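You operate a simulated robot arm through the tools that you are given. There is no shell and no other tool.

The job below is to be done with a simulated robot arm. You get a single attempt, and the scene is never put back.

JOB
Switch the silt meter on and zero it on the low range.
Fine: the vial with the white cap is in the well; shut the meter lid over it before the zero key; the meter stays on.

The check looks at the end state, three seconds after you hand in, the way a careful person would. Anything else that was tipped, shoved, dropped, spilled or broken makes it a failure. Lids that push on must go on centred and level and be pressed home; caps that screw on are set level and turned clockwise until they are tight.

ROBOT AND FRAMES
A 6-joint arm with a two-finger gripper, fixed in place. Base frame: the origin is at the foot of the arm, x ahead of it, y to its left, z up. Units: m, degrees, N and s.
With the tool pointing down near the work surface it reaches from about 0.32 to 0.68 m from the base axis. Its first joint turns from -66.0 to 66.0 degrees. Payload 2.45 kg.
Tool frame: the origin (TCP) lies between the finger pads and is the grasp point; the fingertips stand 0.03 m ahead of it; z points along the fingers, y is the line along which they close. The gripper opens to 0.106 m. The gripper's body begins 0.079 m behind the TCP.
Orientation is that of the tool frame in the base frame, as a unit quaternion [w, x, y, z]. With the fingers straight down and closing along the base's y, the tool's x points along the base's -x, its y along +y and its z along -z.

CONTROLS
- The arm moves only by the tool play_rows. Its argument "series" is one flat list of numbers, 6 for each row, row after row: the shift along the tool's x, y, z in m, then the turn, a rotation vector about the tool's x, y, z in degrees. In form: [tx, ty, tz, ax, ay, az, tx, ty, tz, ax, ay, az, ...]. A call has 1 to 20 rows; each row is the pose to reach, as a shift and turn from the pose commanded when the call began, along the tool's axes at that moment. "jaw" is the finger opening in m, from 0 to 0.106, set as the call begins (left out, the last holds). A row lasts 0.2 s, in which the tool goes at most 0.05 m and 8.6 degrees; a call with a longer step from one row to the next is refused whole, and so is a gripper value outside its range. A pose out of reach is approached as far as the arm can. The call stops where the force on the tool passes 90 N (or 10 N more than at its start, if that is more) or the arm is blocked; 0.2 s more then pass. Each finger travels about 0.153 m/s and halts on what it meets, pressing with about 36 N; the grip force reading is that of the motor and also rises with nothing between the fingers. The clock runs only during rows and for 0.2 s after the last one: add rows that repeat a pose to give the fingers time. It gives the time, the measured TCP pose, the force on the tool (base axes), the opening and the grip force at its end, in the units of the frame above (readings bear some noise), with the torque about the TCP (base axes, N m) and any sound that the robot's microphone picked up.
- Cameras (640 x 400 px; columns grow to the right, rows downward): "scene" is fixed at [0.0709, 0.4387, 1.3875]; the picture's right is [-0.52, -0.85, 0.00], its down [-0.60, 0.37, -0.71] and it looks along [0.61, -0.37, -0.70] (base axes); focal length 331 px, centre (320, 200). "wrist" rides on the gripper at [0.076, -0.002, -0.106] in the tool frame; the picture's right is [0.02, 1.00, 0.00], its down [-0.78, 0.02, -0.62] and it looks along [-0.62, 0.01, 0.78] (tool axes); focal length 247 px, centre (320, 200). There is no depth. A picture from a camera that has moved, and an enlarged one, comes with that camera's place and axes in the base frame and with its lens.
- snapshot(camera): a new picture of that camera. No time passes.
- inspect(camera, box): a new picture of the part [left, top, right, bottom] of that camera's present view, enlarged. No time passes.
- hand_in(): hands the job in; it is judged then, once.

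Nothing tells you positions but the pictures and the camera data. Unless the task says otherwise, let go and move clear before handing in.

The tools are called as a command line: name --argument value ..., lists and objects as JSON in quotes. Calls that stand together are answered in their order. play_rows: Moves the arm, as the interface text tells. Its arguments: {"type":"object","properties":{"series":{"type":"array"},"jaw":{"type":"number"}},"required":["series"]} The other tools are called the same way: snapshot (camera) takes a picture; inspect (camera, box) takes an enlarged picture of a part of a camera's view; hand_in () hands the job in.

At the start:

```text
t: 0.0
tool_pos: [0.2737, 0.2527, 1.0886]
tcp_rot: [0.001, 0.0, 1.0, 0.0]
contact_force: [0.8, 0.4, 0.1]
wrist_torque: [-0.05, 0.0, 0.0]
opening: 0.1059
finger_force: 0.1
```

scene: 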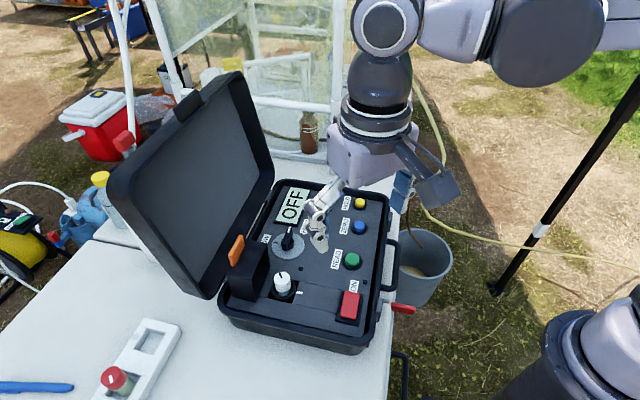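
wrist: 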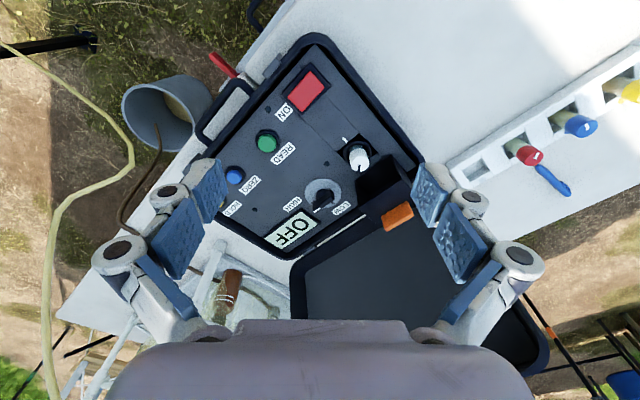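

I see an open meter case with a display reading OFF, a red ON rocker, READ/ZERO/other keys, a range knob and a vial with a white cap in the well. I'll look closer before planning any motion.

inspect --camera "scene" --box '[200, 160, 420, 360]'

inspect --camera "wrist" --box '[200, 30, 440, 260]'

inspect --camera "scene" --box '[220, 180, 320, 310]'

inspect --camera "scene" --box '[310, 180, 430, 340]'

```text
2.00 times, centred on (310, 260) of scene
camera zoom: at [0.0709, 0.4387, 1.3875], right [-0.52, -0.85, 0.0], down [-0.6, 0.37, -0.71], along [0.61, -0.37, -0.7], focal length 662 px, centre (340, 80)
```

zoom: 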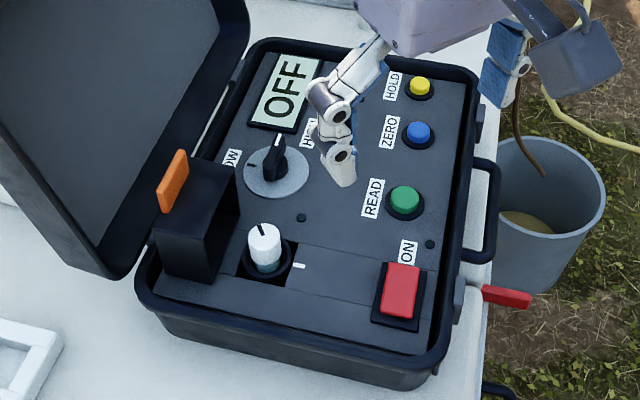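

```text
1.74 times, centred on (320, 145) of wrist
camera zoom: at [0.1966, 0.2527, 1.196], right [-0.02, 1.0, 0.0], down [0.78, 0.02, 0.62], along [0.62, 0.01, -0.78], focal length 430 px, centre (320, 296)
```

zoom: 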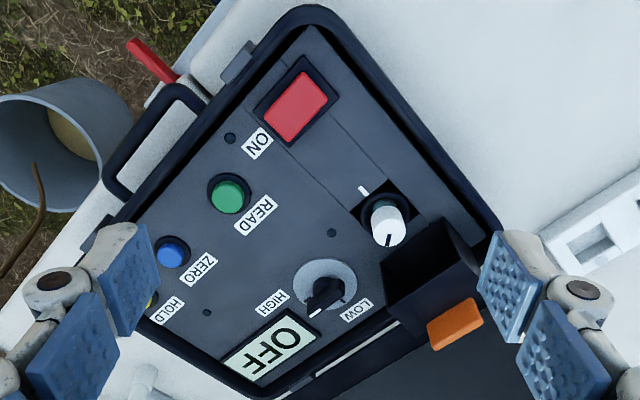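

```text
3.08 times, centred on (270, 245) of scene
camera zoom: at [0.0709, 0.4387, 1.3875], right [-0.52, -0.85, 0.0], down [-0.6, 0.37, -0.71], along [0.61, -0.37, -0.7], focal length 1019 px, centre (474, 62)
```

zoom: 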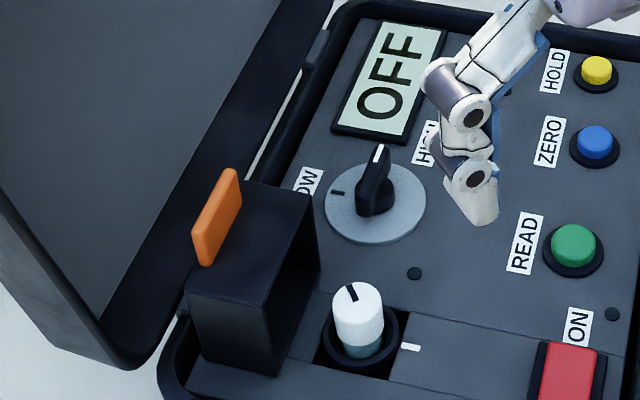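

```text
2.50 times, centred on (370, 260) of scene
camera zoom: at [0.0709, 0.4387, 1.3875], right [-0.52, -0.85, 0.0], down [-0.6, 0.37, -0.71], along [0.61, -0.37, -0.7], focal length 828 px, centre (195, 50)
```

zoom: 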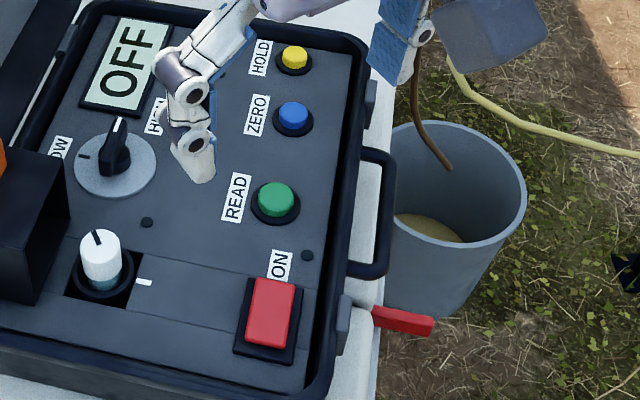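

The panel seems to lie near z = 0.795 with the case turned about 45°. I'll zoom in on the small shutter-lid with the orange tab, the knob and the rocker to get shapes right before moving.

inspect --camera "wrist" --box '[330, 120, 430, 240]'

inspect --camera "scene" --box '[215, 225, 305, 315]'

inspect --camera "wrist" --box '[280, 165, 360, 245]'

inspect --camera "wrist" --box '[270, 50, 350, 130]'

inspect --camera "scene" --box '[320, 270, 400, 340]'

```text
3.33 times, centred on (380, 180) of wrist
camera zoom: at [0.1966, 0.2527, 1.196], right [-0.02, 1.0, 0.0], down [0.78, 0.02, 0.62], along [0.62, 0.01, -0.78], focal length 823 px, centre (120, 267)
```

zoom: 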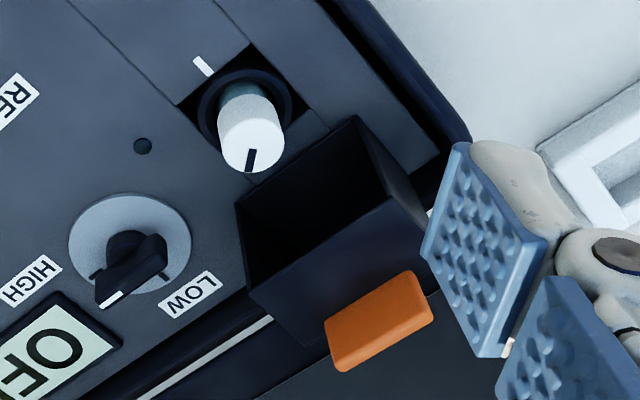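

```text
4.44 times, centred on (260, 270) of scene
camera zoom: at [0.0709, 0.4387, 1.3875], right [-0.52, -0.85, 0.0], down [-0.6, 0.37, -0.71], along [0.61, -0.37, -0.7], focal length 1472 px, centre (587, -111)
```

zoom: 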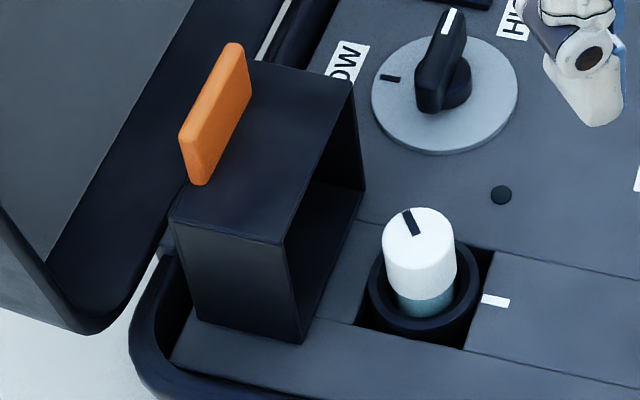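

```text
5.00 times, centred on (320, 205) of wrist
camera zoom: at [0.1966, 0.2527, 1.196], right [-0.02, 1.0, 0.0], down [0.78, 0.02, 0.62], along [0.62, 0.01, -0.78], focal length 1235 px, centre (320, 175)
```

zoom: 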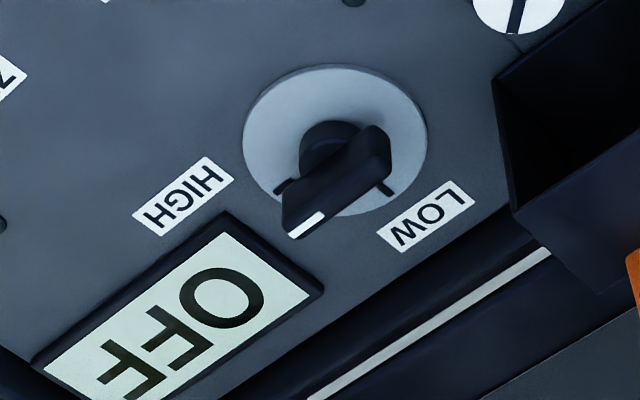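

```text
5.00 times, centred on (310, 90) of wrist
camera zoom: at [0.1966, 0.2527, 1.196], right [-0.02, 1.0, 0.0], down [0.78, 0.02, 0.62], along [0.62, 0.01, -0.78], focal length 1235 px, centre (370, 750)
```

zoom: 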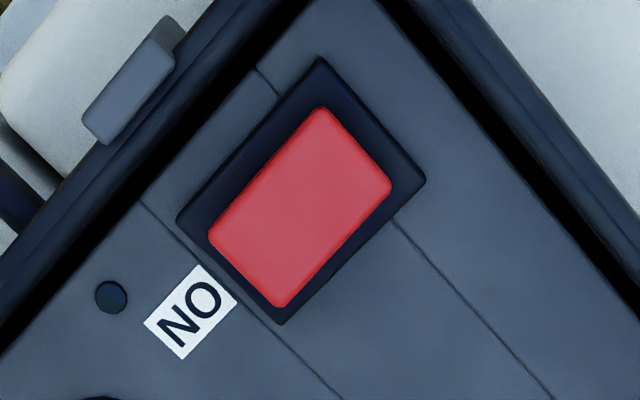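

```text
5.71 times, centred on (360, 305) of scene
camera zoom: at [0.0709, 0.4387, 1.3875], right [-0.52, -0.85, 0.0], down [-0.6, 0.37, -0.71], along [0.61, -0.37, -0.7], focal length 1893 px, centre (91, -400)
```

zoom: 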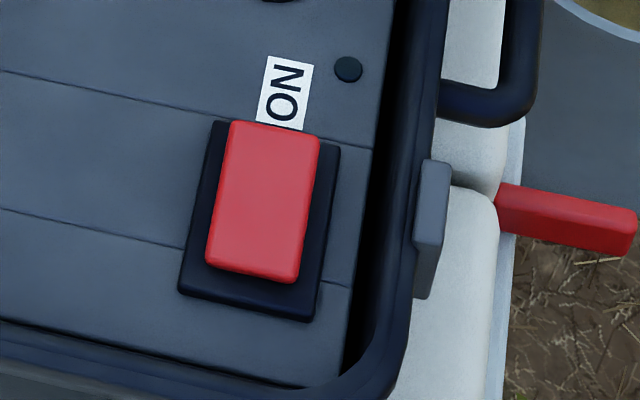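

The case is turned about 45° (key row along roughly (0.71,-0.70)); the knob points at HIGH, and the small hinged lid with the orange tab stands open beside the well. I'll close the jaws, turn the tool to align with the case and descend over the rocker's ON end to get a closer look.

play_rows --series '[-0.007, -0.006, 0.02, 0, 0, -7.5, -0.014, -0.012, 0.04, 0, 0, -15, -0.02, -0.017, 0.06, 0, 0, -22.5, -0.027, -0.022, 0.08, 0, 0, -30, -0.034, -0.028, 0.1, 0, 0, -37.5, -0.04, -0.033, 0.12, 0, 0, -45, -0.04, -0.033, 0.12, 0, 0, -45]' --jaw 0

snapshot --camera "wrist"

snapshot --camera "scene"

```text
t: 1.6
tool_pos: [0.314, 0.2196, 0.9694]
tcp_rot: [0.001, -0.384, 0.923, 0.0]
contact_force: [-0.3, -0.3, -0.3]
wrist_torque: [0.01, 0.05, -0.01]
opening: 0.0
finger_force: 28.5
```

```text
taken
camera wrist: at [0.2597, 0.1657, 1.0753], right [-0.72, 0.69, 0.0], down [0.54, 0.57, 0.62], along [0.43, 0.45, -0.78], focal length 247 px, centre (320, 200)
```

wrist: 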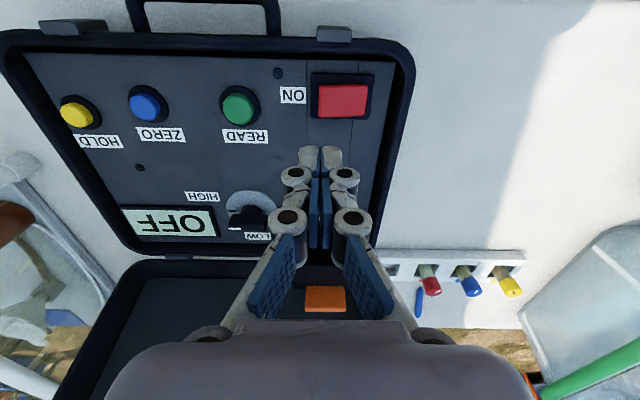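

```text
taken
```

scene: 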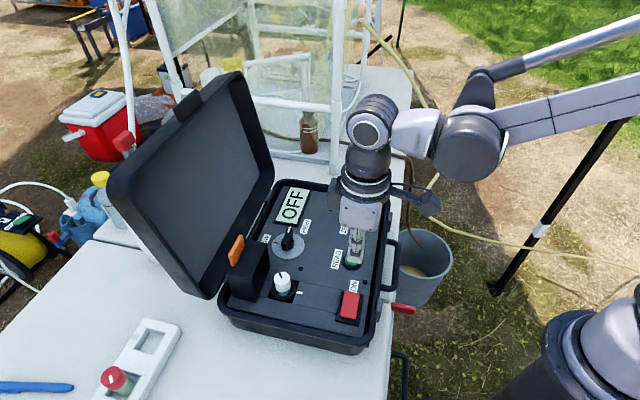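

The display reads OFF and the view is now aligned with the case. I'll zoom on this new view to refine the positions of the rocker, keys, vial, knob and lid by triangulation.

inspect --camera "wrist" --box '[200, 40, 420, 180]'

inspect --camera "wrist" --box '[20, 60, 280, 260]'

inspect --camera "scene" --box '[310, 170, 400, 230]'

inspect --camera "scene" --box '[320, 220, 400, 330]'

```text
2.86 times, centred on (310, 110) of wrist
camera zoom: at [0.2597, 0.1657, 1.0753], right [-0.72, 0.69, 0.0], down [0.54, 0.57, 0.62], along [0.43, 0.45, -0.78], focal length 706 px, centre (349, 457)
```

zoom: 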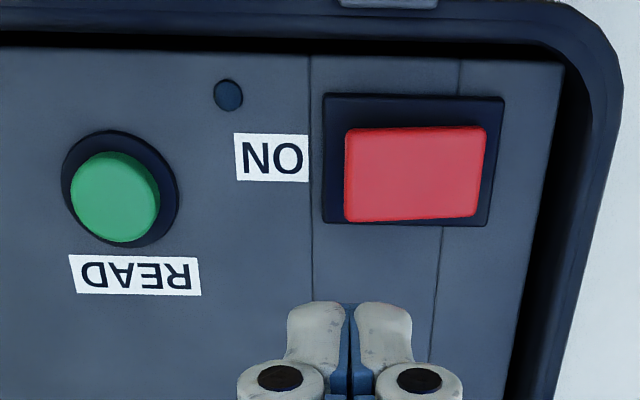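

```text
2.00 times, centred on (150, 160) of wrist
camera zoom: at [0.2597, 0.1657, 1.0753], right [-0.72, 0.69, 0.0], down [0.54, 0.57, 0.62], along [0.43, 0.45, -0.78], focal length 494 px, centre (660, 280)
```

zoom: 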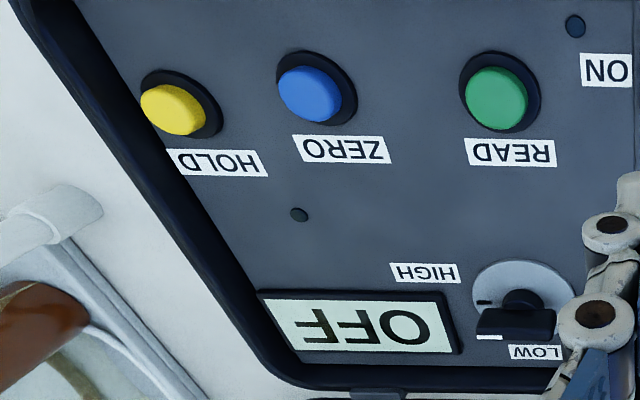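

```text
6.67 times, centred on (355, 200) of scene
camera zoom: at [0.0709, 0.4387, 1.3875], right [-0.52, -0.85, 0.0], down [-0.6, 0.37, -0.71], along [0.61, -0.37, -0.7], focal length 2208 px, centre (87, 200)
```

zoom: 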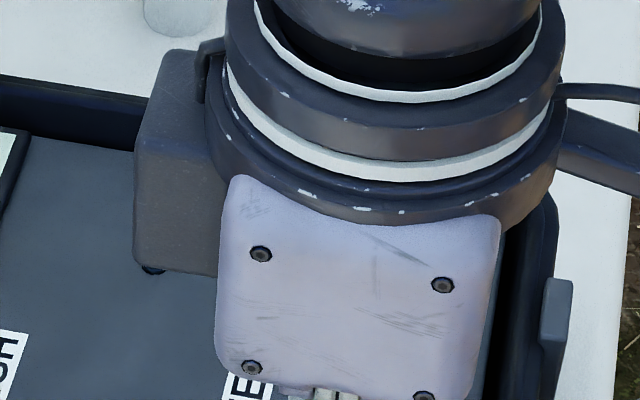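

```text
3.64 times, centred on (360, 275) of scene
camera zoom: at [0.0709, 0.4387, 1.3875], right [-0.52, -0.85, 0.0], down [-0.6, 0.37, -0.71], along [0.61, -0.37, -0.7], focal length 1205 px, centre (174, -73)
```

zoom: 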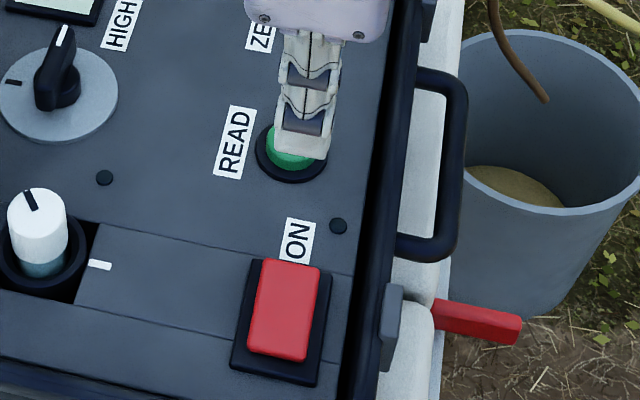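

The rocker's ON end sits about 5 mm higher than its other end (≈ (0.307, 0.227, 0.824)), so it is to be pressed there. I'll slide over it and descend to just above it.

play_rows --series '[0, 0.005, 0.03, 0, 0, 0, 0, 0.01, 0.06, 0, 0, 0, 0, 0.01, 0.085, 0, 0, 0, 0, 0.01, 0.1, 0, 0, 0, 0, 0.01, 0.106, 0, 0, 0]' --jaw 0

snapshot --camera "wrist"

inspect --camera "scene" --box '[300, 220, 410, 340]'

```text
t: 2.8
tool_pos: [0.3064, 0.2275, 0.8631]
tcp_rot: [0.0, -0.383, 0.924, 0.0]
contact_force: [-0.3, -0.4, 0.7]
wrist_torque: [-0.03, 0.05, -0.01]
opening: 0.0001
finger_force: 29.0
```

```text
taken
camera wrist: at [0.2525, 0.1732, 0.9696], right [-0.72, 0.69, 0.0], down [0.54, 0.57, 0.62], along [0.43, 0.45, -0.78], focal length 247 px, centre (320, 200)
```

wrist: 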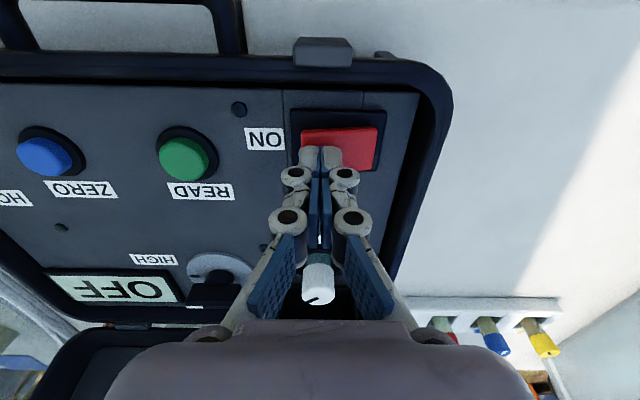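

```text
3.33 times, centred on (355, 280) of scene
camera zoom: at [0.0709, 0.4387, 1.3875], right [-0.52, -0.85, 0.0], down [-0.6, 0.37, -0.71], along [0.61, -0.37, -0.7], focal length 1104 px, centre (203, -67)
```

zoom: 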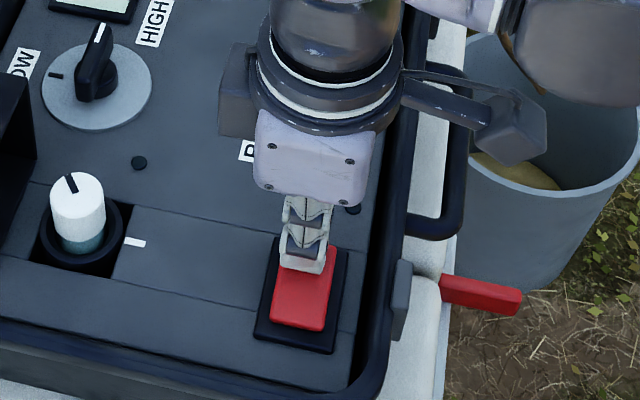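

The fingertips hang over the ON half of the rocker, about 1 cm above it. I'll press down in small steps and watch the force.

play_rows --series '[0, 0, 0.003, 0, 0, 0, 0, 0, 0.006, 0, 0, 0, 0, 0, 0.008, 0, 0, 0, 0, 0, 0.01, 0, 0, 0, 0, 0, 0.012, 0, 0, 0]'

```text
t: 3.8
tool_pos: [0.3077, 0.2262, 0.8565]
tcp_rot: [0.001, -0.382, 0.924, 0.0]
contact_force: [-0.8, -2.5, 31.6]
wrist_torque: [0.09, 0.19, 0.02]
opening: 0.0
finger_force: 28.7
stopped in row 5: the force on the tool passed its limit at 103 N (the readings are from after the stop); the commanded pose is now the measured one
```

inspect --camera "scene" --box '[270, 170, 400, 340]'

inspect --camera "wrist" --box '[240, 80, 420, 220]'

inspect --camera "wrist" --box '[20, 240, 240, 340]'

```text
2.35 times, centred on (335, 255) of scene
camera zoom: at [0.0705, 0.4384, 1.3877], right [-0.52, -0.85, 0.0], down [-0.6, 0.37, -0.71], along [0.61, -0.37, -0.7], focal length 779 px, centre (285, 71)
```

zoom: 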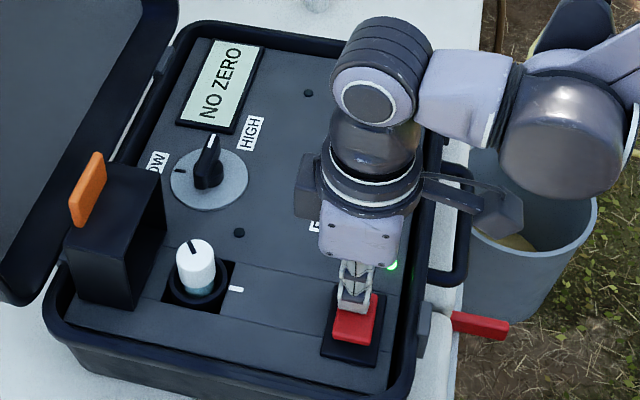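

```text
2.86 times, centred on (330, 150) of wrist
camera zoom: at [0.2535, 0.1731, 0.9632], right [-0.72, 0.69, 0.0], down [0.54, 0.57, 0.62], along [0.43, 0.45, -0.78], focal length 706 px, centre (291, 343)
```

zoom: 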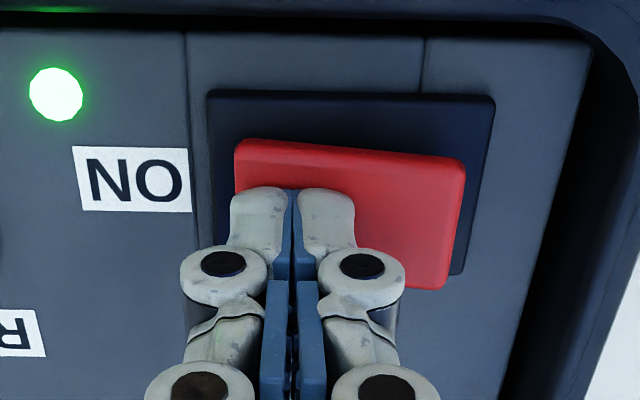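

```text
2.91 times, centred on (130, 290) of wrist
camera zoom: at [0.2535, 0.1731, 0.9632], right [-0.72, 0.69, 0.0], down [0.54, 0.57, 0.62], along [0.43, 0.45, -0.78], focal length 718 px, centre (873, -62)
```

zoom: 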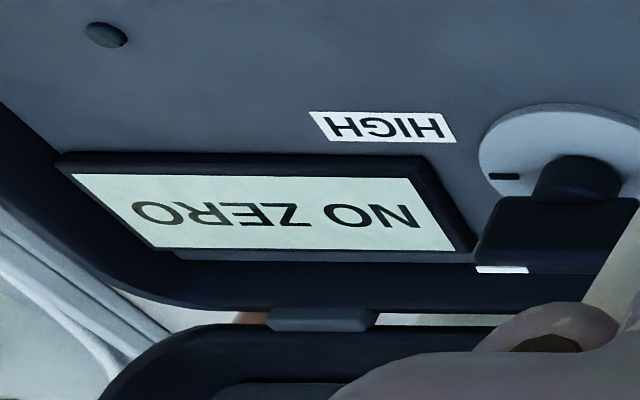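

The meter is on: the LED is lit and the display reads NO ZERO. Next I lift off, turn the tool so the fingers close across the knob handle, and hover above the knob at about (0.495, 0.264).

play_rows --series '[0, 0, -0.0312, 0, 0, 0, 0, 0, -0.0624, 0, 0, 0, 0, 0, -0.1, 0, 0, 0, -0.0144, -0.0096, -0.12, 0, 0, 8.18, -0.0289, -0.0192, -0.13, 0, 0, 16.36, -0.0433, -0.0289, -0.13, 0, 0, 24.55, -0.0578, -0.0385, -0.13, 0, 0, 32.73, -0.0722, -0.0481, -0.13, 0, 0, 40.91, -0.0867, -0.0577, -0.13, 0, 0, 49.09, -0.1011, -0.0673, -0.13, 0, 0, 57.27, -0.1156, -0.0769, -0.13, 0, 0, 65.45, -0.13, -0.0866, -0.13, 0, 0, 73.64, -0.1445, -0.0962, -0.12, 0, 0, 81.82, -0.1589, -0.1058, -0.11, 0, 0, 90, -0.1589, -0.1058, -0.11, 0, 0, 90]'

snapshot --camera "wrist"

snapshot --camera "scene"

```text
t: 7.0
tool_pos: [0.4953, 0.2654, 0.9661]
tcp_rot: [0.001, 0.384, 0.923, -0.001]
contact_force: [0.6, -0.2, 0.2]
wrist_torque: [0.03, 0.02, 0.0]
opening: 0.0
finger_force: 28.3
```

```text
taken
camera wrist: at [0.4388, 0.3187, 1.0723], right [0.69, 0.72, 0.0], down [0.56, -0.54, 0.62], along [0.45, -0.43, -0.78], focal length 247 px, centre (320, 200)
```

wrist: 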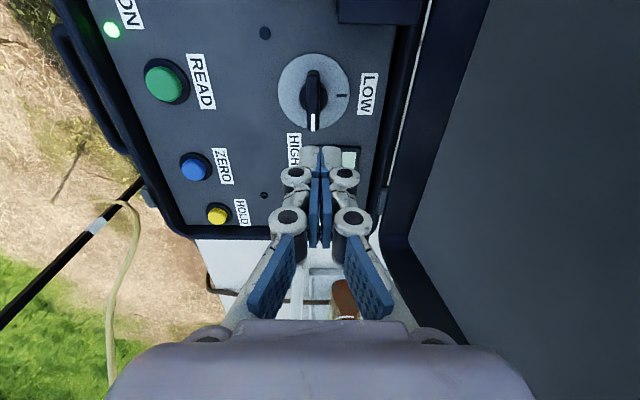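

```text
taken
```

scene: 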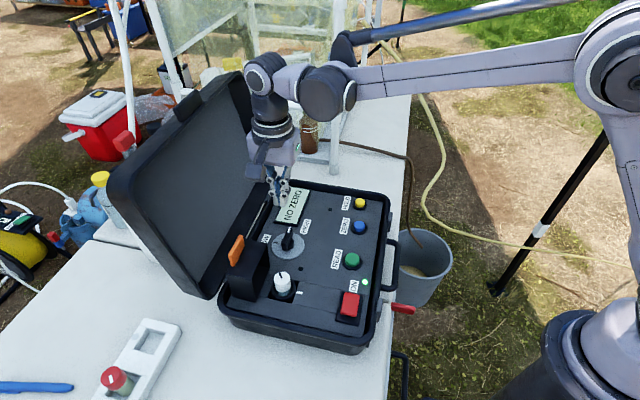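

inspect --camera "wrist" --box '[240, 30, 400, 180]'

inspect --camera "scene" --box '[250, 160, 330, 260]'

```text
2.67 times, centred on (320, 105) of wrist
camera zoom: at [0.4388, 0.3187, 1.0723], right [0.69, 0.72, 0.0], down [0.56, -0.54, 0.62], along [0.45, -0.43, -0.78], focal length 659 px, centre (320, 453)
```

zoom: 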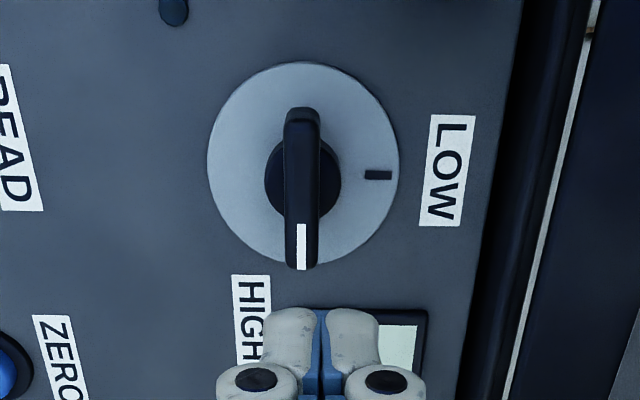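

```text
4.00 times, centred on (290, 210) of scene
camera zoom: at [0.0709, 0.4387, 1.3875], right [-0.52, -0.85, 0.0], down [-0.6, 0.37, -0.71], along [0.61, -0.37, -0.7], focal length 1325 px, centre (440, 160)
```

zoom: 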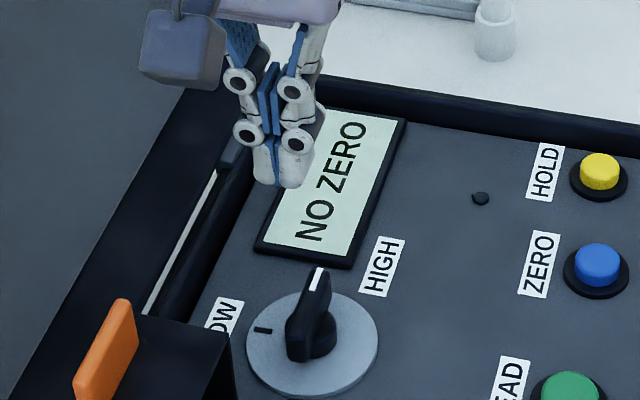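

From this view the knob axis lies about 5 mm along tool +x and 6.5 mm along tool −y from the present tool axis, with its handle (about 12 mm thick) along tool x. I'll open the fingers to 5 cm, shift and descend around the handle.

play_rows --series '[0.005, -0.0065, 0.01, 0, 0, 0, 0.005, -0.0065, 0.04, 0, 0, 0, 0.005, -0.0065, 0.07, 0, 0, 0, 0.005, -0.0065, 0.09, 0, 0, 0, 0.005, -0.0065, 0.09, 0, 0, 0]' --jaw 0.05

snapshot --camera "wrist"

inspect --camera "scene" --box '[230, 140, 350, 280]'

```text
t: 8.2
tool_pos: [0.4856, 0.2634, 0.8767]
tcp_rot: [0.0, 0.384, 0.923, -0.001]
contact_force: [0.6, 0.0, -0.1]
wrist_torque: [-0.01, -0.01, -0.01]
opening: 0.0503
finger_force: 0.0
```

```text
taken
camera wrist: at [0.4308, 0.3181, 0.9827], right [0.69, 0.72, 0.0], down [0.56, -0.54, 0.62], along [0.45, -0.43, -0.78], focal length 247 px, centre (320, 200)
```

wrist: 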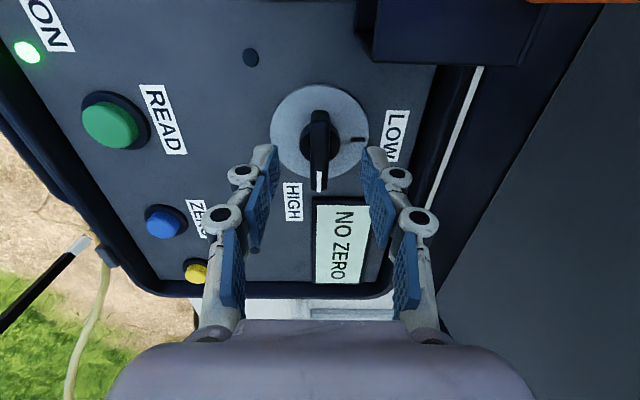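

```text
2.86 times, centred on (290, 210) of scene
camera zoom: at [0.0709, 0.4387, 1.3875], right [-0.52, -0.85, 0.0], down [-0.6, 0.37, -0.71], along [0.61, -0.37, -0.7], focal length 946 px, centre (406, 171)
```

zoom: 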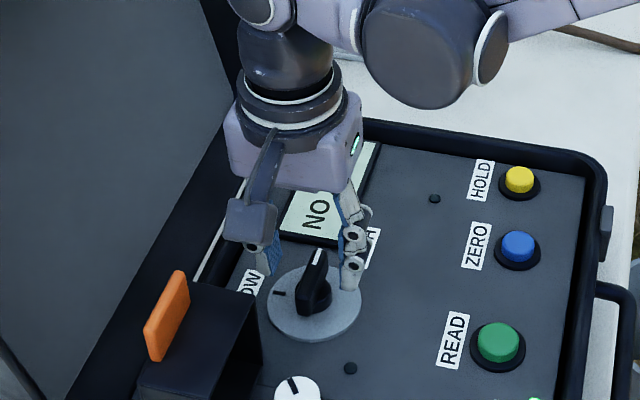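

The tool axis now projects right on the dial centre. I'll go down the last 26 mm and then close on the handle.

play_rows --series '[0, 0, 0.01, 0, 0, 0, 0, 0, 0.02, 0, 0, 0, 0, 0, 0.026, 0, 0, 0]'

inspect --camera "wrist" --box '[220, 80, 420, 240]'

inspect --camera "scene" --box '[250, 180, 330, 270]'

```text
t: 9.0
tool_pos: [0.4862, 0.2641, 0.8498]
tcp_rot: [0.001, 0.384, 0.924, 0.0]
contact_force: [-0.1, 1.0, 0.9]
wrist_torque: [0.04, -0.02, 0.0]
opening: 0.0502
finger_force: 0.0
```

```text
2.50 times, centred on (320, 160) of wrist
camera zoom: at [0.4311, 0.318, 0.9565], right [0.69, 0.72, 0.0], down [0.56, -0.54, 0.62], along [0.45, -0.43, -0.78], focal length 617 px, centre (320, 300)
```

zoom: 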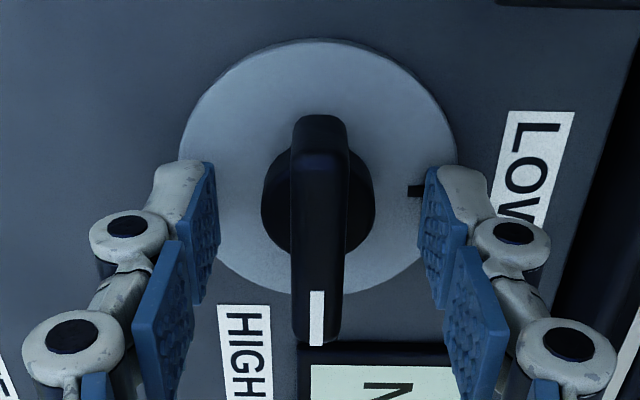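

```text
4.44 times, centred on (290, 225) of scene
camera zoom: at [0.0709, 0.4387, 1.3875], right [-0.52, -0.85, 0.0], down [-0.6, 0.37, -0.71], along [0.61, -0.37, -0.7], focal length 1472 px, centre (453, 89)
```

zoom: 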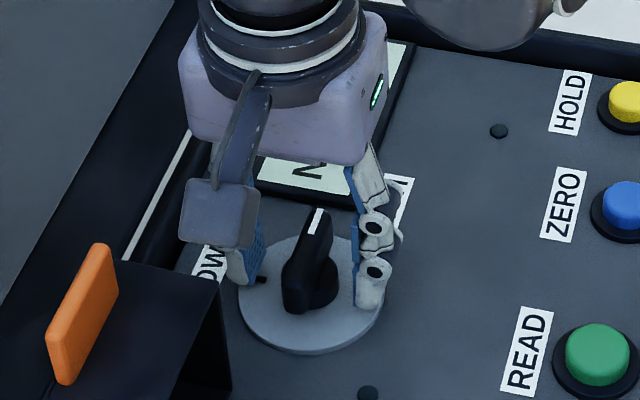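

Both fingers flank the handle, centred. I'll close on it.

play_rows --series '[0, 0, 0, 0, 0, 0, 0, 0, 0, 0, 0, 0, 0, 0, 0, 0, 0, 0]' --jaw 0.004

inspect --camera "wrist" --box '[220, 80, 420, 240]'

```text
t: 9.8
tool_pos: [0.4874, 0.2635, 0.8487]
tcp_rot: [0.001, 0.383, 0.924, 0.0]
contact_force: [-3.1, -1.8, -1.1]
wrist_torque: [-0.12, 0.08, 0.06]
opening: 0.0115
finger_force: 38.3
```

```text
2.50 times, centred on (320, 160) of wrist
camera zoom: at [0.4309, 0.3178, 0.9566], right [0.69, 0.72, 0.0], down [0.56, -0.54, 0.62], along [0.45, -0.43, -0.78], focal length 617 px, centre (320, 300)
```

zoom: 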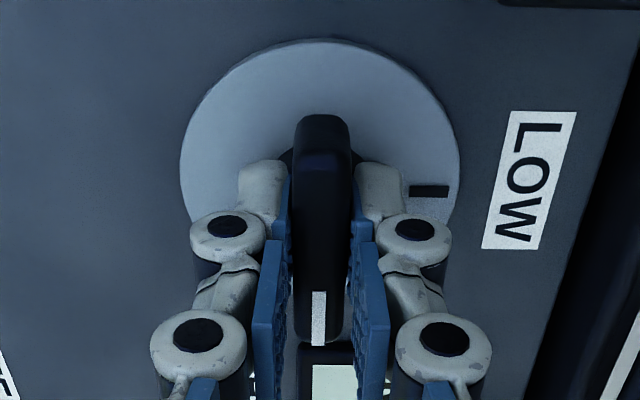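

The handle is gripped (11.5 mm) with almost no side load. LOW is a quarter turn counter-clockwise seen from above; I'll turn half of that first, keeping the rotation about the knob axis, and check the force.

play_rows --series '[0, -0.0003, 0, 0, 0, -8.2, -0.0001, -0.0006, 0, 0, 0, -16.4, -0.0002, -0.0009, 0, 0, 0, -24.5, -0.0004, -0.0012, 0, 0, 0, -32.7, -0.0006, -0.0015, 0, 0, 0, -40.9, -0.0007, -0.0016, 0, 0, 0, -45]'

inspect --camera "scene" --box '[240, 170, 350, 270]'

snapshot --camera "wrist"

```text
t: 11.2
tool_pos: [0.4869, 0.2641, 0.8505]
tcp_rot: [0.002, -0.002, 1.0, 0.001]
contact_force: [10.9, 11.2, 7.2]
wrist_torque: [0.3, 0.6, 0.01]
opening: 0.0116
finger_force: 38.5
```

```text
4.00 times, centred on (295, 220) of scene
camera zoom: at [0.071, 0.4389, 1.3875], right [-0.52, -0.85, 0.0], down [-0.6, 0.37, -0.71], along [0.61, -0.37, -0.7], focal length 1325 px, centre (420, 120)
```

zoom: 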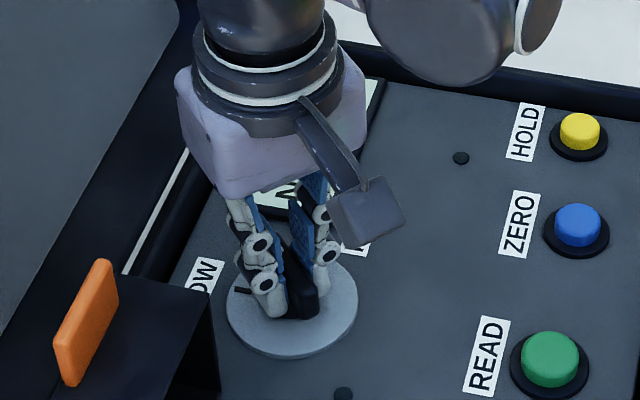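

```text
taken
camera wrist: at [0.4092, 0.2627, 0.9564], right [-0.02, 1.0, 0.0], down [0.78, 0.02, 0.62], along [0.62, 0.02, -0.78], focal length 247 px, centre (320, 200)
```

wrist: 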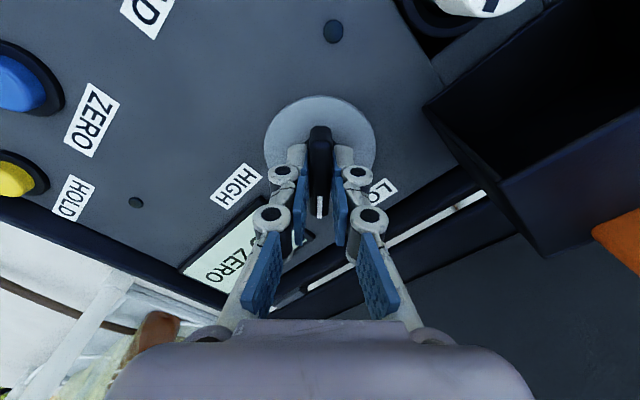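

The knob follows with only about 15 N of side load. I'll relax that slightly and finish the second half of the turn.

play_rows --series '[-0.0003, 0.0006, 0, 0, 0, -8.2, -0.0004, 0.0004, 0, 0, 0, -16.4, -0.0004, 0.0002, 0, 0, 0, -24.5, -0.0005, 0, 0, 0, 0, -32.7, -0.0006, -0.0001, 0, 0, 0, -40.9, -0.0006, -0.0002, 0, 0, 0, -45.2, -0.0006, -0.0002, 0, 0, 0, -45.2]'

inspect --camera "scene" --box '[240, 170, 350, 270]'

inspect --camera "wrist" --box '[220, 60, 420, 220]'

```text
t: 12.8
tool_pos: [0.4873, 0.2637, 0.8496]
tcp_rot: [0.002, -0.385, 0.923, 0.0]
contact_force: [7.7, 21.7, 8.8]
wrist_torque: [0.39, -0.11, -0.17]
opening: 0.0113
finger_force: 39.0
```

```text
4.00 times, centred on (295, 220) of scene
camera zoom: at [0.0708, 0.4391, 1.3874], right [-0.52, -0.85, 0.0], down [-0.6, 0.37, -0.71], along [0.61, -0.37, -0.7], focal length 1325 px, centre (420, 120)
```

zoom: 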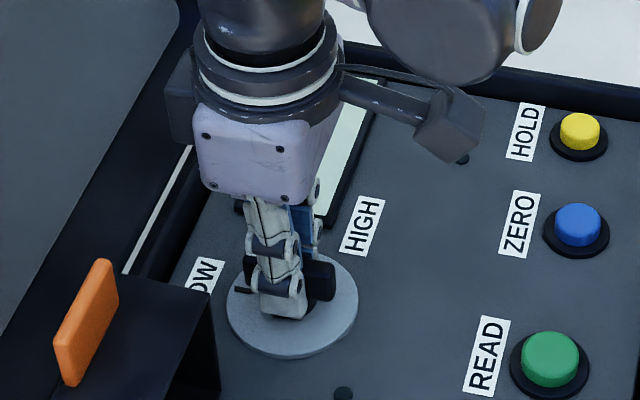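

```text
2.50 times, centred on (320, 140) of wrist
camera zoom: at [0.433, 0.2089, 0.9562], right [-0.73, 0.69, 0.0], down [0.54, 0.57, 0.63], along [0.43, 0.45, -0.78], focal length 617 px, centre (320, 350)
```

zoom: 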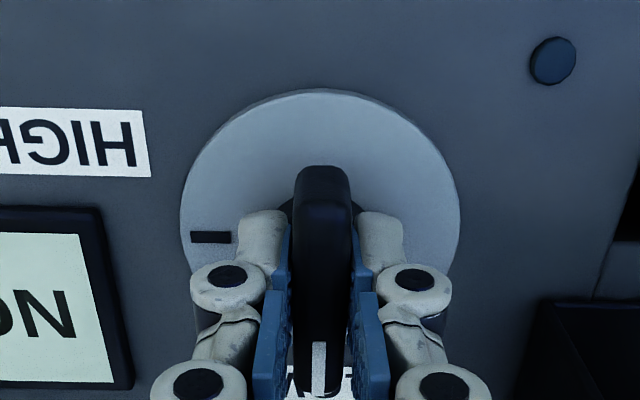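

The pointer now lines up with LOW. I'll open the fingers, rise straight up, and check that it stayed.

play_rows --series '[0, 0, 0, 0, 0, 0, 0, 0, 0, 0, 0, 0, 0, 0, -0.03, 0, 0, 0, 0, 0, -0.07, 0, 0, 0, 0, 0, -0.11, 0, 0, 0, 0, 0, -0.15, 0, 0, 0]' --jaw 0.05

snapshot --camera "wrist"

inspect --camera "scene" --box '[220, 160, 400, 320]'

```text
t: 14.2
tool_pos: [0.4877, 0.2624, 0.9995]
tcp_rot: [0.001, -0.384, 0.923, -0.001]
contact_force: [0.5, 0.2, 0.7]
wrist_torque: [-0.05, 0.0, 0.01]
opening: 0.0499
finger_force: 0.1
```

```text
taken
camera wrist: at [0.4331, 0.2083, 1.1066], right [-0.72, 0.69, 0.0], down [0.54, 0.57, 0.62], along [0.43, 0.45, -0.78], focal length 247 px, centre (320, 200)
```

wrist: 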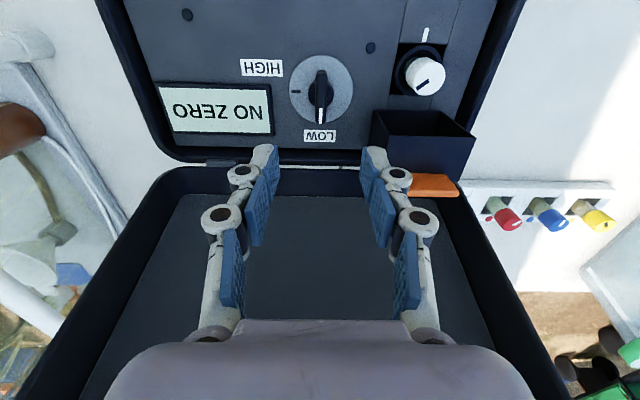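

```text
2.50 times, centred on (310, 240) of scene
camera zoom: at [0.0708, 0.4387, 1.3875], right [-0.52, -0.85, 0.0], down [-0.6, 0.37, -0.71], along [0.61, -0.37, -0.7], focal length 828 px, centre (345, 100)
```

zoom: 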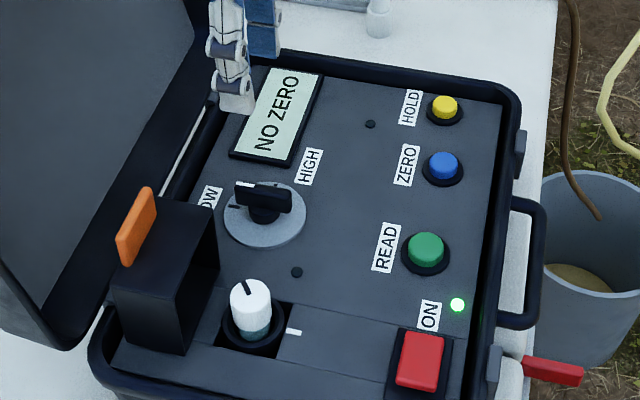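

The knob holds at LOW. Now I'll study the well, the vial and the small lid with its orange tab in detail from here.

inspect --camera "wrist" --box '[340, 20, 500, 220]'

inspect --camera "wrist" --box '[270, 40, 370, 150]'

inspect --camera "scene" --box '[190, 200, 310, 320]'

```text
2.00 times, centred on (420, 120) of wrist
camera zoom: at [0.4331, 0.2083, 1.1066], right [-0.72, 0.69, 0.0], down [0.54, 0.57, 0.62], along [0.43, 0.45, -0.78], focal length 494 px, centre (120, 360)
```

zoom: 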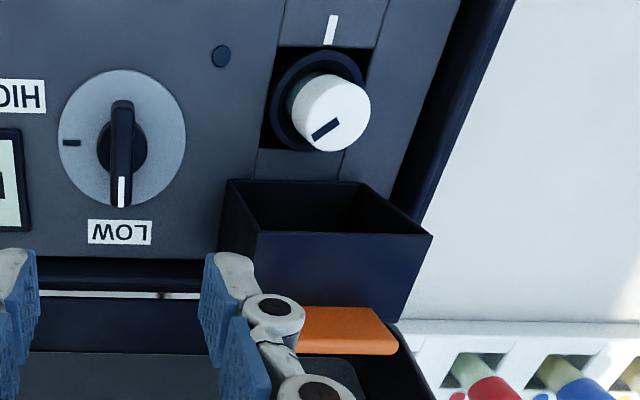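

```text
3.64 times, centred on (320, 95) of wrist
camera zoom: at [0.4331, 0.2083, 1.1066], right [-0.72, 0.69, 0.0], down [0.54, 0.57, 0.62], along [0.43, 0.45, -0.78], focal length 898 px, centre (320, 582)
```

zoom: 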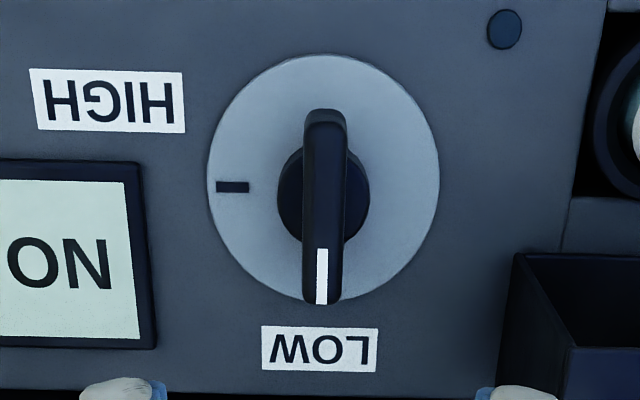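

```text
3.33 times, centred on (250, 260) of scene
camera zoom: at [0.0708, 0.4387, 1.3875], right [-0.52, -0.85, 0.0], down [-0.6, 0.37, -0.71], along [0.61, -0.37, -0.7], focal length 1104 px, centre (553, 0)
```

zoom: 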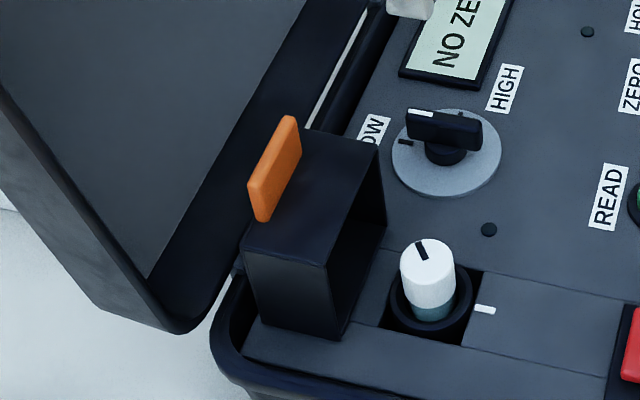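

The knob is settled at LOW. Before swinging the small lid I want its height, the cap's height and the hinge position accurately, so I'll close the jaws and take a second view from a shifted spot for triangulation.

play_rows --series '[0.03, 0.003, 0.01, 0, 0, 0, 0.06, 0.006, 0.025, 0, 0, 0, 0.08, 0.009, 0.04, 0, 0, 0, 0.08, 0.009, 0.04, 0, 0, 0]' --jaw 0

snapshot --camera "wrist"

inspect --camera "wrist" --box '[360, 100, 560, 300]'

```text
t: 15.2
tool_pos: [0.4239, 0.2131, 0.96]
tcp_rot: [0.001, -0.383, 0.924, -0.001]
contact_force: [-1.0, -0.2, 0.6]
wrist_torque: [0.02, 0.03, -0.01]
opening: 0.0
finger_force: 29.0
```

```text
taken
camera wrist: at [0.3698, 0.1579, 1.0655], right [-0.72, 0.69, 0.0], down [0.54, 0.57, 0.62], along [0.43, 0.45, -0.78], focal length 247 px, centre (320, 200)
```

wrist: 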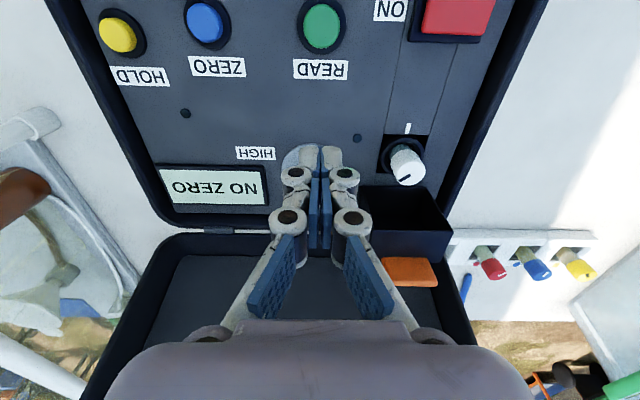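

```text
2.00 times, centred on (460, 200) of wrist
camera zoom: at [0.3698, 0.1579, 1.0655], right [-0.72, 0.69, 0.0], down [0.54, 0.57, 0.62], along [0.43, 0.45, -0.78], focal length 494 px, centre (40, 200)
```

zoom: 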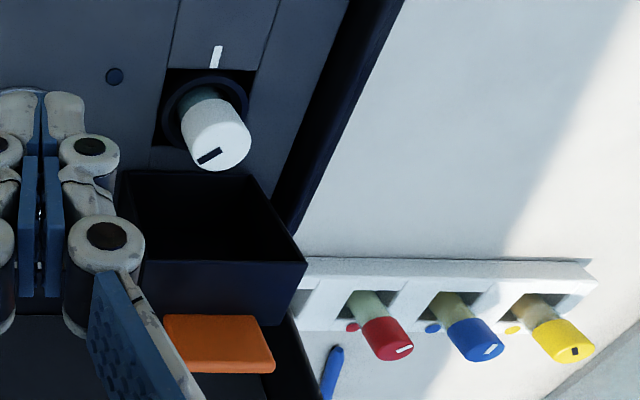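

Cap top ≈ z 0.850 over a panel at ≈ 0.809; the lid hinges at about 0.55 m out along (1,1)/√2, its tab top at z ≈ 0.92, and there is a hollow of several centimetres between the tab and the big case lid. I'll raise the closed fingers and hover just behind the tab.

play_rows --series '[0, 0, -0.04, 0, 0, 0, -0.0355, 0.0192, -0.045, 0, 0, 0, -0.071, 0.0384, -0.045, 0, 0, 0, -0.1065, 0.0576, -0.045, 0, 0, 0, -0.142, 0.0768, -0.045, 0, 0, 0, -0.1776, 0.096, -0.045, 0, 0, 0, -0.1776, 0.096, -0.045, 0, 0, 0]'

snapshot --camera "wrist"

inspect --camera "scene" --box '[130, 80, 350, 320]'

```text
t: 16.8
tool_pos: [0.4794, 0.4018, 1.0048]
tcp_rot: [-0.004, -0.383, 0.924, -0.002]
contact_force: [-32.1, -45.1, -14.3]
wrist_torque: [3.87, -2.87, 0.41]
opening: 0.0001
finger_force: 29.0
```

```text
taken
camera wrist: at [0.4267, 0.3484, 1.1122], right [-0.72, 0.69, 0.0], down [0.55, 0.57, 0.61], along [0.42, 0.44, -0.79], focal length 247 px, centre (320, 200)
```

wrist: 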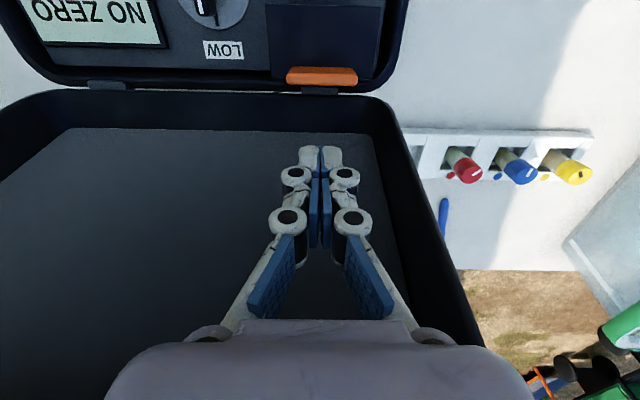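

```text
1.67 times, centred on (240, 200) of scene
camera zoom: at [0.07, 0.4375, 1.388], right [-0.52, -0.85, 0.0], down [-0.6, 0.37, -0.71], along [0.61, -0.37, -0.7], focal length 552 px, centre (453, 200)
```

zoom: 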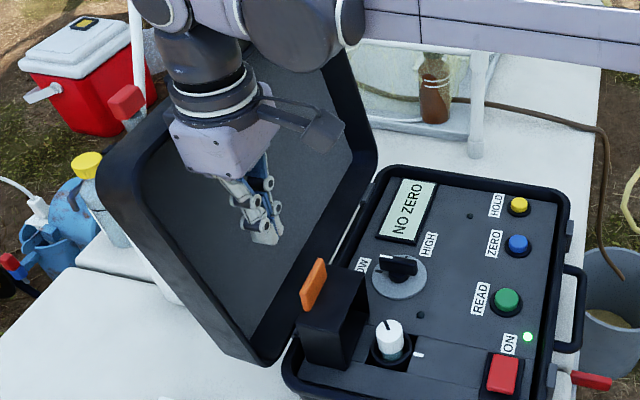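

The force reading (about 57 N toward the base) tells me some part of the wrist is leaning on the big case lid. I'm backing off right away toward the panel.

play_rows --series '[0.015, 0, 0, 0, 0, 0, 0.03, 0, 0, 0, 0, 0, 0.045, 0, -0.005, 0, 0, 0, 0.045, 0, -0.005, 0, 0, 0]'

snapshot --camera "scene"

snapshot --camera "wrist"

inspect --camera "scene" --box '[200, 160, 420, 360]'

```text
t: 17.8
tool_pos: [0.4494, 0.3743, 1.0091]
tcp_rot: [0.002, -0.385, 0.923, -0.001]
contact_force: [-0.9, -0.7, -0.4]
wrist_torque: [-0.01, 0.0, -0.03]
opening: 0.0
finger_force: 28.8
```

```text
taken
```

scene: 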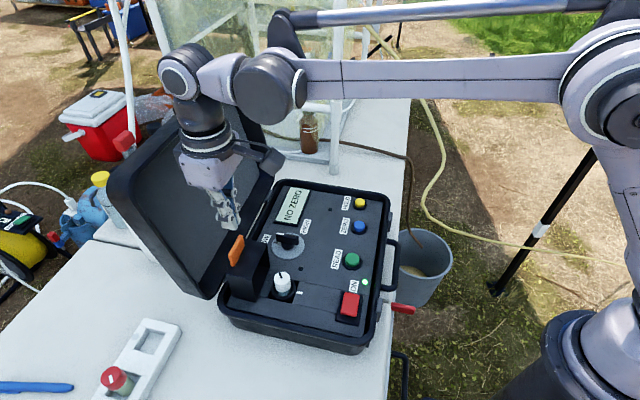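

```text
taken
camera wrist: at [0.3955, 0.3192, 1.1163], right [-0.72, 0.69, 0.0], down [0.54, 0.57, 0.62], along [0.43, 0.45, -0.78], focal length 247 px, centre (320, 200)
```

wrist: 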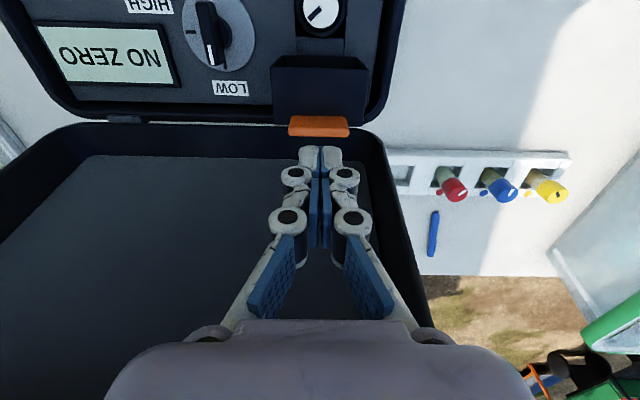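

```text
2.00 times, centred on (310, 260) of scene
camera zoom: at [0.0708, 0.4387, 1.3875], right [-0.52, -0.85, 0.0], down [-0.6, 0.37, -0.71], along [0.61, -0.37, -0.7], focal length 662 px, centre (340, 80)
```

zoom: 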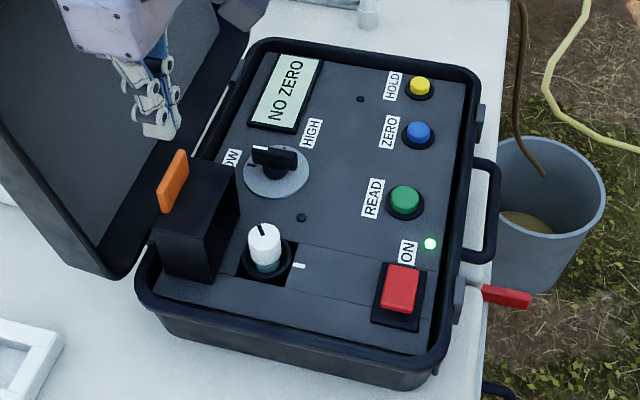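

The case itself did not move; the force line shows a housing on the back of the gripper touched the case lid's upper rim. I'll instead lean the tool 25° so its body stays over the panel while the fingertips reach behind the tab from above.

play_rows --series '[0, 0, 0, 0, -8.3, 0, 0, 0, 0, 0, -16.6, 0, 0, 0, 0, 0, -25, 0, -0.015, 0, 0, 0, -25, 0, -0.0305, 0, 0, 0, -25, 0, -0.0305, 0, 0, 0, -25, 0]'

snapshot --camera "wrist"

inspect --camera "scene" --box '[150, 80, 350, 300]'

```text
t: 19.2
tool_pos: [0.4709, 0.3951, 1.0092]
tcp_rot: [0.199, -0.375, 0.901, 0.082]
contact_force: [0.8, 0.2, 0.3]
wrist_torque: [0.02, 0.01, 0.03]
opening: 0.0
finger_force: 28.6
```

```text
taken
camera wrist: at [0.3905, 0.3142, 1.074], right [-0.72, 0.69, -0.01], down [0.3, 0.33, 0.89], along [0.62, 0.64, -0.45], focal length 247 px, centre (320, 200)
```

wrist: 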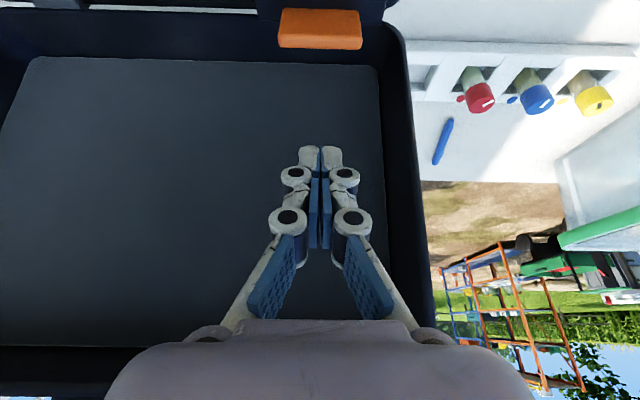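

```text
1.82 times, centred on (250, 190) of scene
camera zoom: at [0.0709, 0.4387, 1.3875], right [-0.52, -0.85, 0.0], down [-0.6, 0.37, -0.71], along [0.61, -0.37, -0.7], focal length 602 px, centre (447, 218)
```

zoom: 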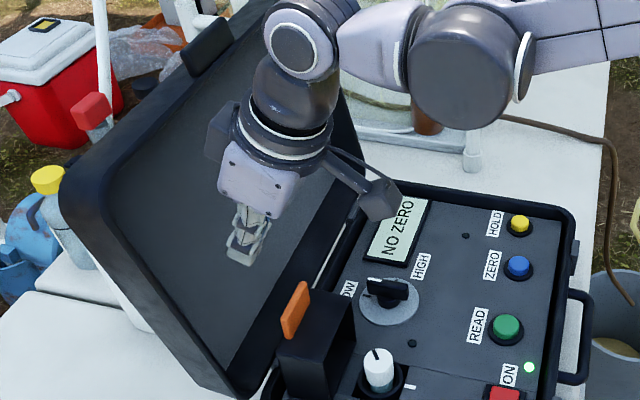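

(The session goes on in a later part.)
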